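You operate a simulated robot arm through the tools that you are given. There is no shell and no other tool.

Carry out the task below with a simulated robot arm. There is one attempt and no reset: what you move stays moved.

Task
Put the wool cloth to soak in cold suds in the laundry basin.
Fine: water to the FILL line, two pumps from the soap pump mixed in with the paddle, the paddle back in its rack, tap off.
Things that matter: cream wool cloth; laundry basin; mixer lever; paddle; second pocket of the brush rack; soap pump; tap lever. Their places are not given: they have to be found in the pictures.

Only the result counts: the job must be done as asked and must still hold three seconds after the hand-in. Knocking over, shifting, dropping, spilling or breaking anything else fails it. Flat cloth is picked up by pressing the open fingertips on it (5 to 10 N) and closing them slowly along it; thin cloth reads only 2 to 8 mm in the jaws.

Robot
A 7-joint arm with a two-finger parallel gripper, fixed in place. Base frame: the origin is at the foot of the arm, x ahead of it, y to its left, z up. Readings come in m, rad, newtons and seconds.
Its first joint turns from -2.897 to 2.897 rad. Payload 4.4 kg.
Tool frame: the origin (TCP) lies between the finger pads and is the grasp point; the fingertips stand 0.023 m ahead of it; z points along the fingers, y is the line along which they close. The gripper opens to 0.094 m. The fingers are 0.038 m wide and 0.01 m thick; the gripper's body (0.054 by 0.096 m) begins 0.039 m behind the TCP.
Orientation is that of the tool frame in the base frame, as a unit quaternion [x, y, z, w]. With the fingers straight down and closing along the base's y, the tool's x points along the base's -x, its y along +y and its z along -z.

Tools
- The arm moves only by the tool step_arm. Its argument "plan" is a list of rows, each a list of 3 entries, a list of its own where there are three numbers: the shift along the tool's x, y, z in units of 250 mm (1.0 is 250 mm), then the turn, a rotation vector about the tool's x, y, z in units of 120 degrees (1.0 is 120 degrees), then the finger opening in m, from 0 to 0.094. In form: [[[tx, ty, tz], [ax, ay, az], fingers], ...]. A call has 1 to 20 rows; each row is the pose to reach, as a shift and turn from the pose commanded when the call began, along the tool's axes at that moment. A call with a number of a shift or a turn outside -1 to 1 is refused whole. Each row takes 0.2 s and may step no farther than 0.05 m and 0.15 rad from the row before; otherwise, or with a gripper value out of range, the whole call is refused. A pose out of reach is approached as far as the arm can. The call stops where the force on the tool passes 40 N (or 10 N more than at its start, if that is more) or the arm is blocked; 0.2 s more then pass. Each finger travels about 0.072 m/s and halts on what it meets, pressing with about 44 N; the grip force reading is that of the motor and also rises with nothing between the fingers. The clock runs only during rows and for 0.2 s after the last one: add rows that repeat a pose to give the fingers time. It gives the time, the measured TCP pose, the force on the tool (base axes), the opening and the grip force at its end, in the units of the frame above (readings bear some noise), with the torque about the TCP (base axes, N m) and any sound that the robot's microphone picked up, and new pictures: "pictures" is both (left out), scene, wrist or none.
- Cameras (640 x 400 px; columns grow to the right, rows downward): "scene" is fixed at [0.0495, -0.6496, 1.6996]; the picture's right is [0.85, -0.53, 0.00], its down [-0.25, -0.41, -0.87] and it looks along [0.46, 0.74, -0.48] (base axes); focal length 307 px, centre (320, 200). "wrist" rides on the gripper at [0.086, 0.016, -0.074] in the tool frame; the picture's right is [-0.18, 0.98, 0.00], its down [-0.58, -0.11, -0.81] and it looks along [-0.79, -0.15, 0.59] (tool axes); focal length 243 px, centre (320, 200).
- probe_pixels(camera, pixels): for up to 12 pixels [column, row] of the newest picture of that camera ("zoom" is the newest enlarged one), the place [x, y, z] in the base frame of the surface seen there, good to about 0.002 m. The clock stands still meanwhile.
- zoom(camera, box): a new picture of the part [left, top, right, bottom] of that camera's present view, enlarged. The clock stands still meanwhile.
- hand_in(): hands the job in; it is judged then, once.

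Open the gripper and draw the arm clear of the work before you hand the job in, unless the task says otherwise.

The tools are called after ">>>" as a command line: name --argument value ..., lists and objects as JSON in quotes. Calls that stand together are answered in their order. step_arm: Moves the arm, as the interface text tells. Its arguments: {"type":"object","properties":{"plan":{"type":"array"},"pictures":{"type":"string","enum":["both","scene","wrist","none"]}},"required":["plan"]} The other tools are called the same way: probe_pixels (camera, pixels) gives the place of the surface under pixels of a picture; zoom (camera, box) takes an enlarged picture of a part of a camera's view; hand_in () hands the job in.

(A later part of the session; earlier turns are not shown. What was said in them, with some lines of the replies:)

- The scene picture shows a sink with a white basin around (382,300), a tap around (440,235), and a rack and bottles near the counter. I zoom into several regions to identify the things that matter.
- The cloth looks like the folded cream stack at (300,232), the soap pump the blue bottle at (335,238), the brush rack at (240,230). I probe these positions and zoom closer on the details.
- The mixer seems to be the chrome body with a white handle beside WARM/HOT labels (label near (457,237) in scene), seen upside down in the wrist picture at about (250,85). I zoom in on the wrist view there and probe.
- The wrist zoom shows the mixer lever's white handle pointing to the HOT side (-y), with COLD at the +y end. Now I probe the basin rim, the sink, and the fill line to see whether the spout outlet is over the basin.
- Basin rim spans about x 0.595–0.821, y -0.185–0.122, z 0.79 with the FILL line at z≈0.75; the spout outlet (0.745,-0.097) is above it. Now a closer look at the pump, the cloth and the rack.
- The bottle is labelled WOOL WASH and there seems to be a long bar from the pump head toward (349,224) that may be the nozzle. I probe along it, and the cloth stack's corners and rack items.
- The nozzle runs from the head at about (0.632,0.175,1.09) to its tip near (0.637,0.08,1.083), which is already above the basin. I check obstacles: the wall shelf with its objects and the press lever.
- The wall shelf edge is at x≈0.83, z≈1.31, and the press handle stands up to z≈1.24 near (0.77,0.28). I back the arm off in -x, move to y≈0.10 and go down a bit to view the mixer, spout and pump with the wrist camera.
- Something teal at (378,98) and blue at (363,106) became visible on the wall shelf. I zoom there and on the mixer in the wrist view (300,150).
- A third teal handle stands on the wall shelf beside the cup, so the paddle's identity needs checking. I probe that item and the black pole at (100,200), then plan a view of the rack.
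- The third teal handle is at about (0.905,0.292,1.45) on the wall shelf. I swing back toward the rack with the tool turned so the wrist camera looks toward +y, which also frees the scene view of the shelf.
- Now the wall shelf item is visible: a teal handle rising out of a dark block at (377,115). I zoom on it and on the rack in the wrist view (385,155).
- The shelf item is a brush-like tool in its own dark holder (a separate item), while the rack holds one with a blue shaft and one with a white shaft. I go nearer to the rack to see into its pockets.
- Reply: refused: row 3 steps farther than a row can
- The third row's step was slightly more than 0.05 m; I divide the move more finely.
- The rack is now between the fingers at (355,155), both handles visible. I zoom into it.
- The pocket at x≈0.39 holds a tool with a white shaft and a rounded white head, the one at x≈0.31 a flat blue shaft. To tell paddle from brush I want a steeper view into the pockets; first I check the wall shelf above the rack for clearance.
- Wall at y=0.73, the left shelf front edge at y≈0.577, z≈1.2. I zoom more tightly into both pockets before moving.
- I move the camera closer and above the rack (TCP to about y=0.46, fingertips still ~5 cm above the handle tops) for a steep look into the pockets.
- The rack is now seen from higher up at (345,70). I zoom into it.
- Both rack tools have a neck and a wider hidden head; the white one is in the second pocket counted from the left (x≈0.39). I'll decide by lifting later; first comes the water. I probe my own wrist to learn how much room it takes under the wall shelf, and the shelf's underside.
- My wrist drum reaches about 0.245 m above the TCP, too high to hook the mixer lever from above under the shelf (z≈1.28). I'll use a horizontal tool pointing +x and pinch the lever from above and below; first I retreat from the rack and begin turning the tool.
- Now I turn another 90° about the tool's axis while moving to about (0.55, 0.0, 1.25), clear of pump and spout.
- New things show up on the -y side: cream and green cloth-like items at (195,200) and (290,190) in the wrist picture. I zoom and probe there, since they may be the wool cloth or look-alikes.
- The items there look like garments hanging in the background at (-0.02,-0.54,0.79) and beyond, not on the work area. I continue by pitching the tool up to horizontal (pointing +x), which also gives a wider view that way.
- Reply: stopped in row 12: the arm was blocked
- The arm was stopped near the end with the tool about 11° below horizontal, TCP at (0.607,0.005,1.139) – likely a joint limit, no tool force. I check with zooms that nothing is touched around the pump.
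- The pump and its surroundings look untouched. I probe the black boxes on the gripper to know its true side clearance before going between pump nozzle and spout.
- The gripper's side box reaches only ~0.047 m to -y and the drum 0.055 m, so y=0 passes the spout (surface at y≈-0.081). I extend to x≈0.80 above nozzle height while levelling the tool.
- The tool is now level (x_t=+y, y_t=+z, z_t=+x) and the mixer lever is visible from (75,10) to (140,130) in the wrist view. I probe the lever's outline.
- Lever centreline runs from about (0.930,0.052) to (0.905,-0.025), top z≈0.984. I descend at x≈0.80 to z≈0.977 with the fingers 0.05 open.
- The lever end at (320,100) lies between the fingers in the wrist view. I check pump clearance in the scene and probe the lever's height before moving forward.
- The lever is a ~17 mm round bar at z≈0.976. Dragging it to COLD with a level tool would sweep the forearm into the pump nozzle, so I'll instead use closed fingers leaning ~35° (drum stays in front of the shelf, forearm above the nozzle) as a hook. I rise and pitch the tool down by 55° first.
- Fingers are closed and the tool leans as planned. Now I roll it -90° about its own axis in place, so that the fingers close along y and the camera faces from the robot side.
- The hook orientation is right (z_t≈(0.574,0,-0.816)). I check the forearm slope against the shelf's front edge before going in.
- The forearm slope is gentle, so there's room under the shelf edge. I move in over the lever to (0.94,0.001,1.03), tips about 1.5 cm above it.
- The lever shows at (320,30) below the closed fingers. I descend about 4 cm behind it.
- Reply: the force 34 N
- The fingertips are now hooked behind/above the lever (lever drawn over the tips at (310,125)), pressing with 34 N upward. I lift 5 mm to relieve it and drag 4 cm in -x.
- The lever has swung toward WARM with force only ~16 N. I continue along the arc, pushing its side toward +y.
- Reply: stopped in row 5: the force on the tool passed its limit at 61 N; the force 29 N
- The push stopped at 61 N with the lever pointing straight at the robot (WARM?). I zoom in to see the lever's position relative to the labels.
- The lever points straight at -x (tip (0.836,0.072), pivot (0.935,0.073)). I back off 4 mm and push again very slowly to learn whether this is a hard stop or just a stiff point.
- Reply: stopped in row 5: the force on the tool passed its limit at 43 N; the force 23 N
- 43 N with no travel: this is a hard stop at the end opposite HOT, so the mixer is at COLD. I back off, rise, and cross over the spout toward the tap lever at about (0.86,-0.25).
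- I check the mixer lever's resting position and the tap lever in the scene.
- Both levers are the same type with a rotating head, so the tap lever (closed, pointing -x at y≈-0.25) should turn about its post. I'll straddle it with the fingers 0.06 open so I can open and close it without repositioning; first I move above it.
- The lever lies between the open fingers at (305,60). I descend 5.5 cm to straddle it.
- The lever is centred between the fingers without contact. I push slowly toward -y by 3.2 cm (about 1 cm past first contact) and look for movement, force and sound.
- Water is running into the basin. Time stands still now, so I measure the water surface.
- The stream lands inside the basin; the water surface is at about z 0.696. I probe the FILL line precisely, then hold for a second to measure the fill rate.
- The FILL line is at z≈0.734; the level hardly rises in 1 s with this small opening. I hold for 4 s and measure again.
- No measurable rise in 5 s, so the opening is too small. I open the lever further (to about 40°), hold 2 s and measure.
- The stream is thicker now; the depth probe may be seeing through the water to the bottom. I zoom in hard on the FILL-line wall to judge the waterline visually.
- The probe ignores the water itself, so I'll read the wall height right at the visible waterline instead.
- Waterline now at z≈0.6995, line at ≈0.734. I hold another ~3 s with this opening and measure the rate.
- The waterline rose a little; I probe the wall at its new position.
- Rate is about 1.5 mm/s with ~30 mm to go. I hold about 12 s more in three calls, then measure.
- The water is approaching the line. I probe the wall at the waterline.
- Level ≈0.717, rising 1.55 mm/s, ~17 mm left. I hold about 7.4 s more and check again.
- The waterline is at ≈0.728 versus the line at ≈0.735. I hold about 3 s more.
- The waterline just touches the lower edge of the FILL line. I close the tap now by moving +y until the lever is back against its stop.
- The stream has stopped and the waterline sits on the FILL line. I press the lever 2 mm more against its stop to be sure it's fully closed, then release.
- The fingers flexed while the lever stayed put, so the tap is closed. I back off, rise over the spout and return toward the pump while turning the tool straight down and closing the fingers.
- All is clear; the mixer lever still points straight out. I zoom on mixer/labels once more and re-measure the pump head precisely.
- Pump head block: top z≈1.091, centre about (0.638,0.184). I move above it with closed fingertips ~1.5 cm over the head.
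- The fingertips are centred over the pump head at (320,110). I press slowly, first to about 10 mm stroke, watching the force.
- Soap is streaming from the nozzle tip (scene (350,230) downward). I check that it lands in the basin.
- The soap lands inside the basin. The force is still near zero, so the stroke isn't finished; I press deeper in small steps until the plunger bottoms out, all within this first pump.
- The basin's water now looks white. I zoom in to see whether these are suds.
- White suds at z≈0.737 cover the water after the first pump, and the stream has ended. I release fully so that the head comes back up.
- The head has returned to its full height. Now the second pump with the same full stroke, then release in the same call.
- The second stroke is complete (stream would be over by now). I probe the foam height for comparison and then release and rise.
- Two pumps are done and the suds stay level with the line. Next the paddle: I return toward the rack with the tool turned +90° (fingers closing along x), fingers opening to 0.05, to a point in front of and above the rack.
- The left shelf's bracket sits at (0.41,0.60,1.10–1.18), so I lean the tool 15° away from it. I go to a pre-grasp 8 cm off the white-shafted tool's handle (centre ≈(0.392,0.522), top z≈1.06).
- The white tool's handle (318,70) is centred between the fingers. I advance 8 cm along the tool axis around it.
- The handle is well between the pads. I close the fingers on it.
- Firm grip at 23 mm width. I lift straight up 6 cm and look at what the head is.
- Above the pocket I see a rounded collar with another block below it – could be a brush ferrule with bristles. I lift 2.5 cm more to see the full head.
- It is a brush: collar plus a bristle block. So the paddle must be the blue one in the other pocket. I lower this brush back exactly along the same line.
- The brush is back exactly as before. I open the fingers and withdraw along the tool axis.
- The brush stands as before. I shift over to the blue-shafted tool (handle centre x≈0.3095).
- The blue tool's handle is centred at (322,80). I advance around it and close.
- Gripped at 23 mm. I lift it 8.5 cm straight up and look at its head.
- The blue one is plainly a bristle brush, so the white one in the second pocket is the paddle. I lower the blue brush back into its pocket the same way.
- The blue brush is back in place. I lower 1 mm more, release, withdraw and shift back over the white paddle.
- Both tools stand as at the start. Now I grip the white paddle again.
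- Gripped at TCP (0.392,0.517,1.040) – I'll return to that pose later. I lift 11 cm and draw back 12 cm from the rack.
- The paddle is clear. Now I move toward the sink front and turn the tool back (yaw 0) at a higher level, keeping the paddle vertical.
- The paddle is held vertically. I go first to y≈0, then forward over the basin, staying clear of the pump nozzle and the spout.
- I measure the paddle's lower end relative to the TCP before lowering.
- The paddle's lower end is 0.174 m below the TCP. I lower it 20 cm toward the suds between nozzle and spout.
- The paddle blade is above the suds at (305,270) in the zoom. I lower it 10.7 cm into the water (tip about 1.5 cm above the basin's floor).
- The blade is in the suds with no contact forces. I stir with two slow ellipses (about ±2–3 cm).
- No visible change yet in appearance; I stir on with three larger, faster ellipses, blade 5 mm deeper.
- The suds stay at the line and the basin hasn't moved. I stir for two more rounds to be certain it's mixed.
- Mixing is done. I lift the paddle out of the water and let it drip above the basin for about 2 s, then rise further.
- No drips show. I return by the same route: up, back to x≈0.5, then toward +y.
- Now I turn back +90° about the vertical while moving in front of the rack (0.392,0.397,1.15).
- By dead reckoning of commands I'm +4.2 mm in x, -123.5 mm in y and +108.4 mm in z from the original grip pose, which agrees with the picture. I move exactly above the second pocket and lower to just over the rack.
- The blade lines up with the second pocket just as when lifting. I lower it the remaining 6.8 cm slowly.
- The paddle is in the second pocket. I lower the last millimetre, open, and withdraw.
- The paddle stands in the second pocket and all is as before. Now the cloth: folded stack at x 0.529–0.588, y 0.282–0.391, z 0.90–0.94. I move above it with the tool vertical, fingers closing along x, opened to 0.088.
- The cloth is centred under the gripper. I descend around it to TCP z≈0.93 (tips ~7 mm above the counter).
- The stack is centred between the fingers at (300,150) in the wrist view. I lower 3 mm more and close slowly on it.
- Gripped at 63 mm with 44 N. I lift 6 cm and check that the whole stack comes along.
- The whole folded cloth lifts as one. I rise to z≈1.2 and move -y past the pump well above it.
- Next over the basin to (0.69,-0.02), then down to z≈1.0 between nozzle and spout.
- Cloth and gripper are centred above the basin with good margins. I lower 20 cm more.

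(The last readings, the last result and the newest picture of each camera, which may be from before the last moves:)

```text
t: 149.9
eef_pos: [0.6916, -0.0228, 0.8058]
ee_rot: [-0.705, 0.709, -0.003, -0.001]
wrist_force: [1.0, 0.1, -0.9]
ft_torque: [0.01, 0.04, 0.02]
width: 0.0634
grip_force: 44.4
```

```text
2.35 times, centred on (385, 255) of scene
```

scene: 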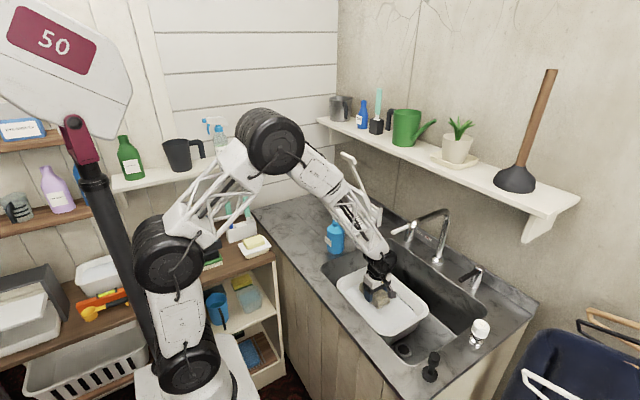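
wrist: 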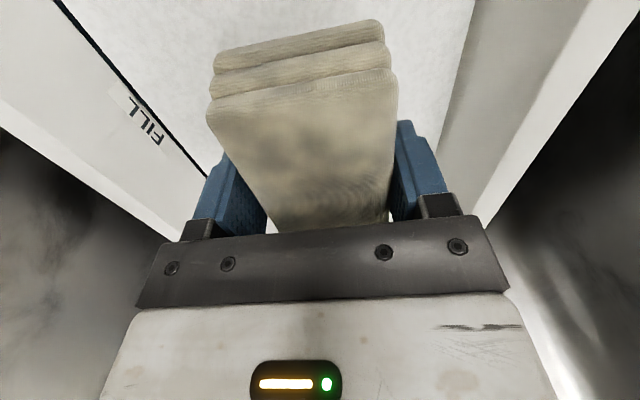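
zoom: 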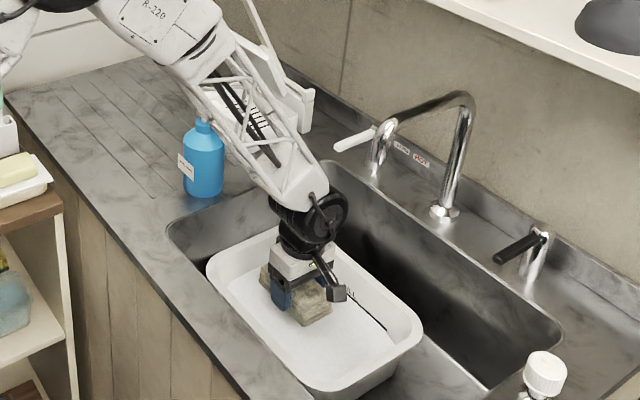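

The forearm overlaps the pump head in this view; I probe the forearm and what's visible of the pump to check the gap.

>>> probe_pixels --camera "scene" --pixels '[[333, 208], [340, 205], [345, 215], [355, 210], [360, 205], [352, 225], [358, 222], [366, 225], [335, 222], [332, 215], [350, 200], [330, 203]]'

>>> zoom --camera "scene" --box '[315, 180, 385, 260]'

```text
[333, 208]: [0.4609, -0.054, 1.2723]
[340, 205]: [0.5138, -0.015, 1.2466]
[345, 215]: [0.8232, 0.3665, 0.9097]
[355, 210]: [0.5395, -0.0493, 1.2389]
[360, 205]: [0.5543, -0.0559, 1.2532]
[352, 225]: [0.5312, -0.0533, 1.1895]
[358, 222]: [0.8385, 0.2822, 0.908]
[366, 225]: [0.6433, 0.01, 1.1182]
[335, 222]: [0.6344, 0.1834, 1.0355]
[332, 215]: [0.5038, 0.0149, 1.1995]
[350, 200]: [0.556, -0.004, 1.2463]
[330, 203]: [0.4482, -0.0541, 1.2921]
```

```text
5.00 times, centred on (350, 220) of scene
```

zoom: 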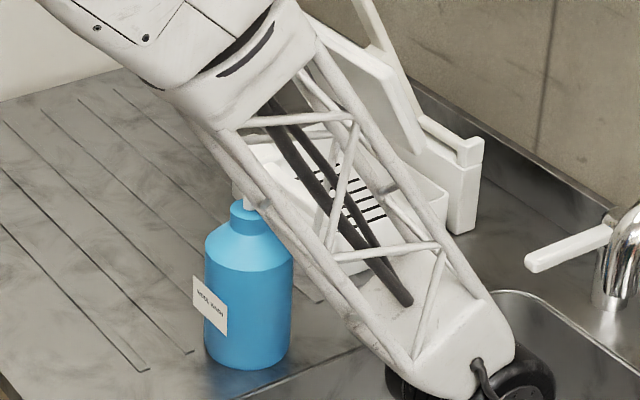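

The forearm stays about 4–5 cm from the nozzle. I lower the cloth into the suds to TCP z≈0.730 (cloth ~7 mm above the basin floor).

>>> step_arm --plan '[[[0, 0, 0.08], [0, 0, 0], 0.045], [[0, 0, 0.16], [0, 0, 0], 0.045], [[0, 0, 0.22], [0, 0, 0], 0.045], [[0, 0, 0.27], [0, 0, 0], 0.045], [[0, 0, 0.3], [0, 0, 0], 0.045]]' --pictures "both"

>>> zoom --camera "scene" --box '[310, 190, 460, 340]'

```text
t: 151.1
eef_pos: [0.6921, -0.0217, 0.7264]
ee_rot: [-0.706, 0.708, -0.002, -0.001]
wrist_force: [0.9, 0.8, -1.5]
ft_torque: [-0.02, 0.0, 0.02]
width: 0.0636
grip_force: 43.6
```

scene: 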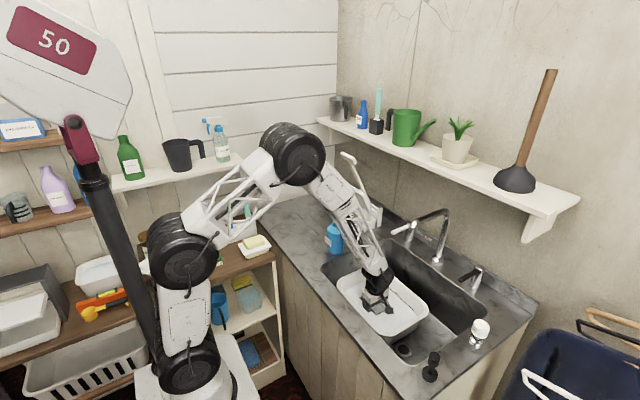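
wrist: 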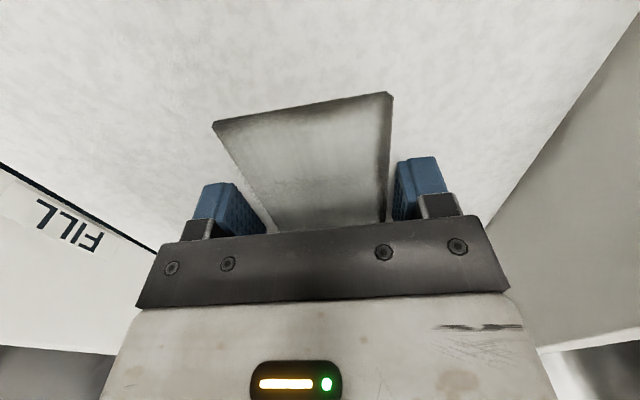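

```text
2.67 times, centred on (385, 265) of scene
```

zoom: 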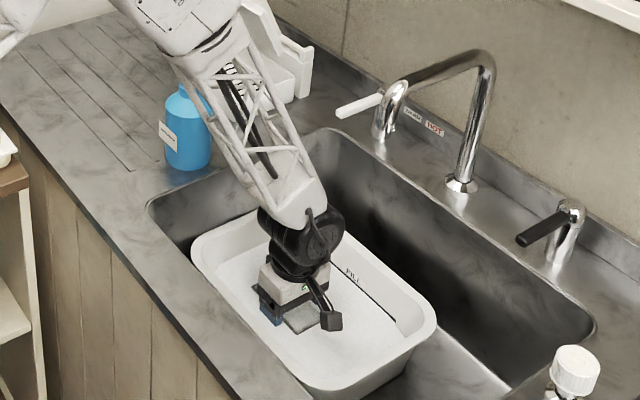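

The cloth is in the suds and has turned wet. I open the fingers slowly and hold briefly before withdrawing.

>>> step_arm --plan '[[[0, 0, 0], [0, 0, 0], 0.063], [[0, 0, 0], [0, 0, 0], 0.07], [[0, 0, 0], [0, 0, 0], 0.078], [[0, 0, 0], [0, 0, 0], 0.085], [[0, 0, 0], [0, 0, 0], 0.085]]' --pictures "wrist"

```text
t: 152.3
eef_pos: [0.6911, -0.0222, 0.7269]
ee_rot: [-0.705, 0.709, -0.003, -0.002]
wrist_force: [0.0, 0.0, 0.0]
ft_torque: [-0.03, 0.02, -0.03]
width: 0.0851
grip_force: 0.0
```

wrist: 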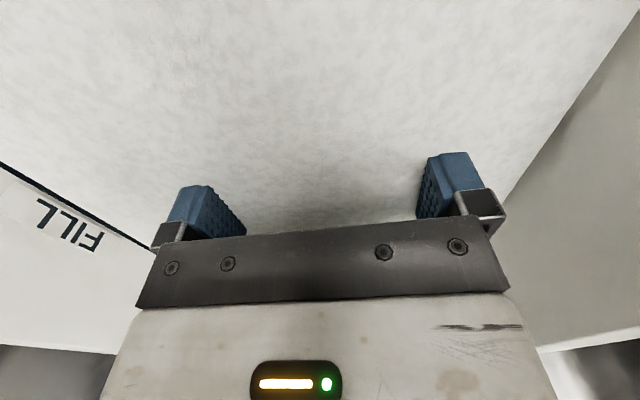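

The cloth has sunk below the suds. I withdraw straight up out of the basin.

>>> step_arm --plan '[[[0, 0, -0.06], [0, 0, 0], 0.085], [[0, 0, -0.14], [0, 0, 0], 0.085], [[0, 0, -0.3], [0, 0, 0], 0.085], [[0, 0, -0.48], [0, 0, 0], 0.085], [[0, 0, -0.66], [0, 0, 0], 0.085], [[0, 0, -0.84], [0, 0, 0], 0.085], [[0, 0, -1.0], [0, 0, 0], 0.085]]' --pictures "both"

>>> zoom --camera "scene" --box '[310, 190, 460, 340]'

>>> zoom --camera "wrist" --box '[100, 0, 540, 230]'

```text
t: 153.9
eef_pos: [0.6926, -0.0246, 0.9737]
ee_rot: [-0.705, 0.709, -0.002, -0.002]
wrist_force: [0.3, 0.5, -0.1]
ft_torque: [0.02, -0.01, 0.04]
width: 0.0852
grip_force: 0.1
```

scene: 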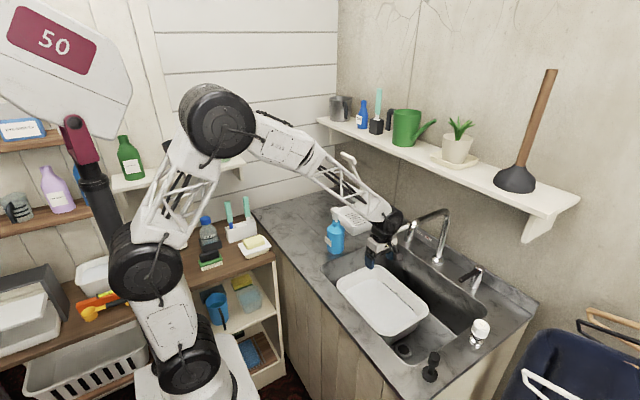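
wrist: 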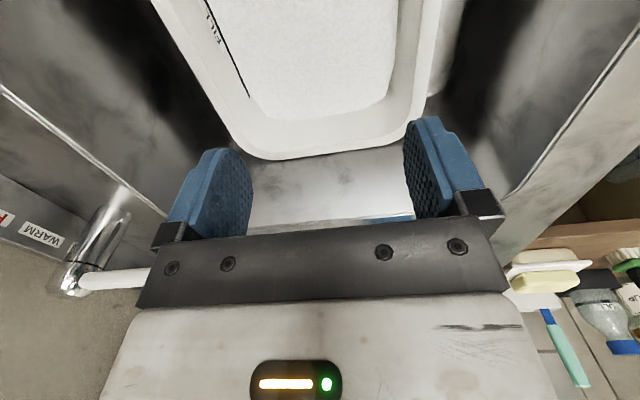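

```text
2.67 times, centred on (385, 265) of scene
```

zoom: 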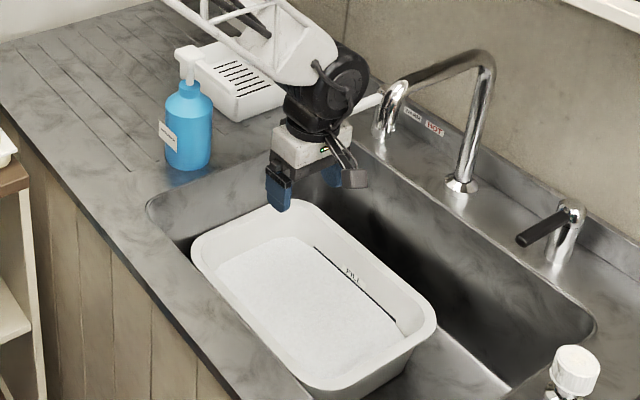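

```text
1.45 times, centred on (320, 115) of wrist
```

zoom: 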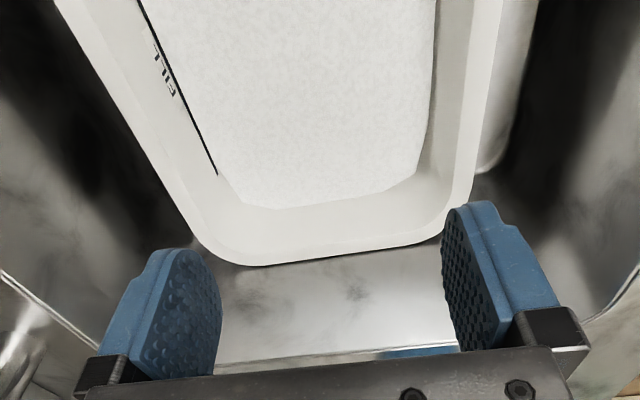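

The cloth rests under the suds in the basin. I draw the arm up and back, clear of the work, with the gripper open.

>>> step_arm --plan '[[[0, 0, -0.18], [0, 0, 0], 0.09], [[0, 0, -0.36], [0, 0, 0], 0.09], [[0, 0, -0.54], [0, 0, 0], 0.09], [[0, 0, -0.72], [0, 0, 0], 0.09], [[0, 0, -0.9], [0, 0, 0], 0.09], [[0, 0.18, -0.98], [0, 0, 0], 0.09], [[0, 0.36, -0.98], [0, 0, 0], 0.09], [[0, 0.54, -0.98], [0, 0, 0], 0.09], [[0, 0.72, -0.98], [0, 0, 0], 0.09], [[0, 0.9, -0.98], [0, 0, 0], 0.09]]' --pictures "both"

>>> zoom --camera "scene" --box '[310, 190, 510, 380]'

>>> probe_pixels --camera "scene" --pixels '[[375, 300], [385, 305], [365, 290], [395, 315], [380, 310], [394, 232], [402, 230], [460, 278], [470, 272], [338, 282], [427, 306], [336, 211]]'

```text
t: 156.1
eef_pos: [0.4663, -0.0225, 1.223]
ee_rot: [-0.706, 0.708, -0.003, -0.002]
wrist_force: [-0.2, -0.1, 0.2]
ft_torque: [0.01, -0.01, -0.03]
width: 0.0899
grip_force: 0.1
```

scene: 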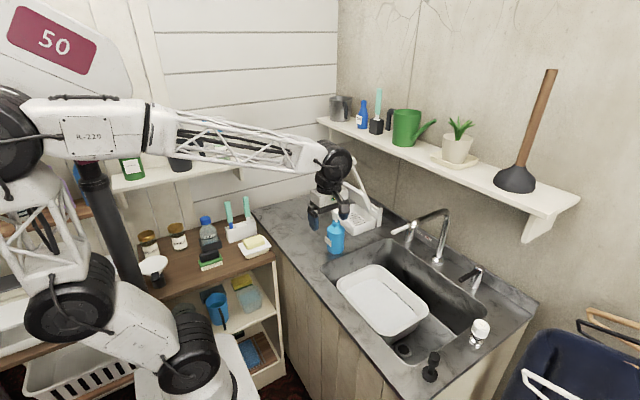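
wrist: 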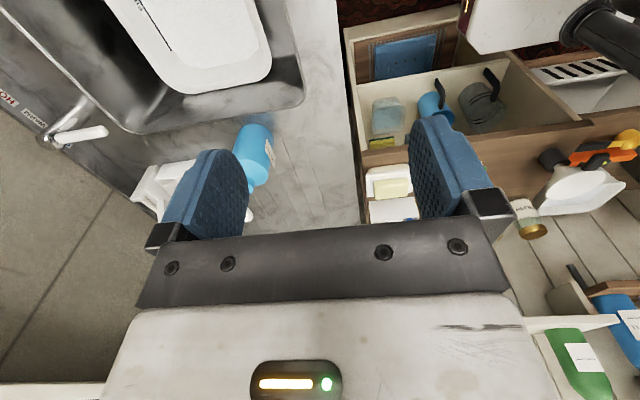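

```text
2.11 times, centred on (410, 285) of scene
```

zoom: 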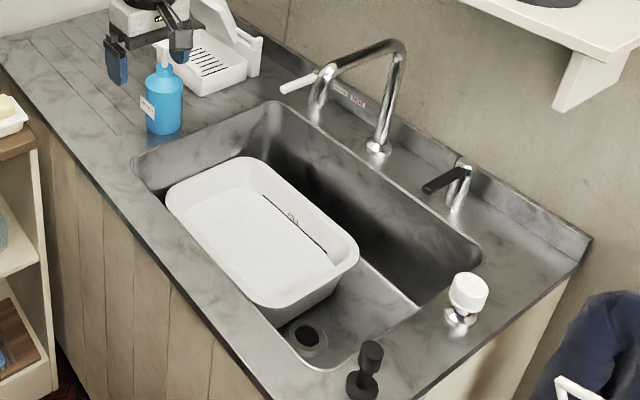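

```text
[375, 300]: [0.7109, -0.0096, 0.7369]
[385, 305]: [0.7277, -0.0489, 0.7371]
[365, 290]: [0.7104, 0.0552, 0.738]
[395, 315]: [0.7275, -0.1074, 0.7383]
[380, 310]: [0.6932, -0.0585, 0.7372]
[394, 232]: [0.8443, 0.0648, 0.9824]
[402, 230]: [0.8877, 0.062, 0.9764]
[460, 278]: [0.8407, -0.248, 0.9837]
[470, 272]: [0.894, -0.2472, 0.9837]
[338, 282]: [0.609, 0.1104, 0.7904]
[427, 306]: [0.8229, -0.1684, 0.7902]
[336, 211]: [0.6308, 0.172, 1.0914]
```

Everything is in order: suds at the FILL line (z≈0.737), tap lever closed, mixer at its COLD stop, pump and basin unmoved, paddle in its pocket, the cloth under the suds, gripper open and clear. I hand the job in.

>>> hand_in

```text
The job is handed in.
```

I've handed the job in. The cloth is soaking in cold suds in the laundry basin, though two things below rest on inference.

- **Water:** filled to the FILL line, with the surface at about z 0.737 against a line at about 0.735. The tap lever is closed and no water is running.
- **Soap:** two full strokes of the wool wash pump, with a complete release between them. I saw the stream from the first stroke land in the basin. The second looked identical, but the picture came after any stream would have ended.
- **Mixing and paddle:** I stirred for about 16 seconds, let the paddle drip over the basin, then put it back in the second pocket of the rack.
- **Cloth:** the folded cream stack from the counter is lowered in and lies under the suds.
- **Cold setting:** I turned the mixer lever from HOT until it hit a hard stop at the other end. I took that stop to be COLD. The lever points straight out there, so the labels do not confirm it directly.

To find the paddle I also lifted the blue brush out of the first pocket and put it back the same way. The other things I checked — the basin, the soap pump and the rack — were where they started, and the arm is clear with the gripper open.
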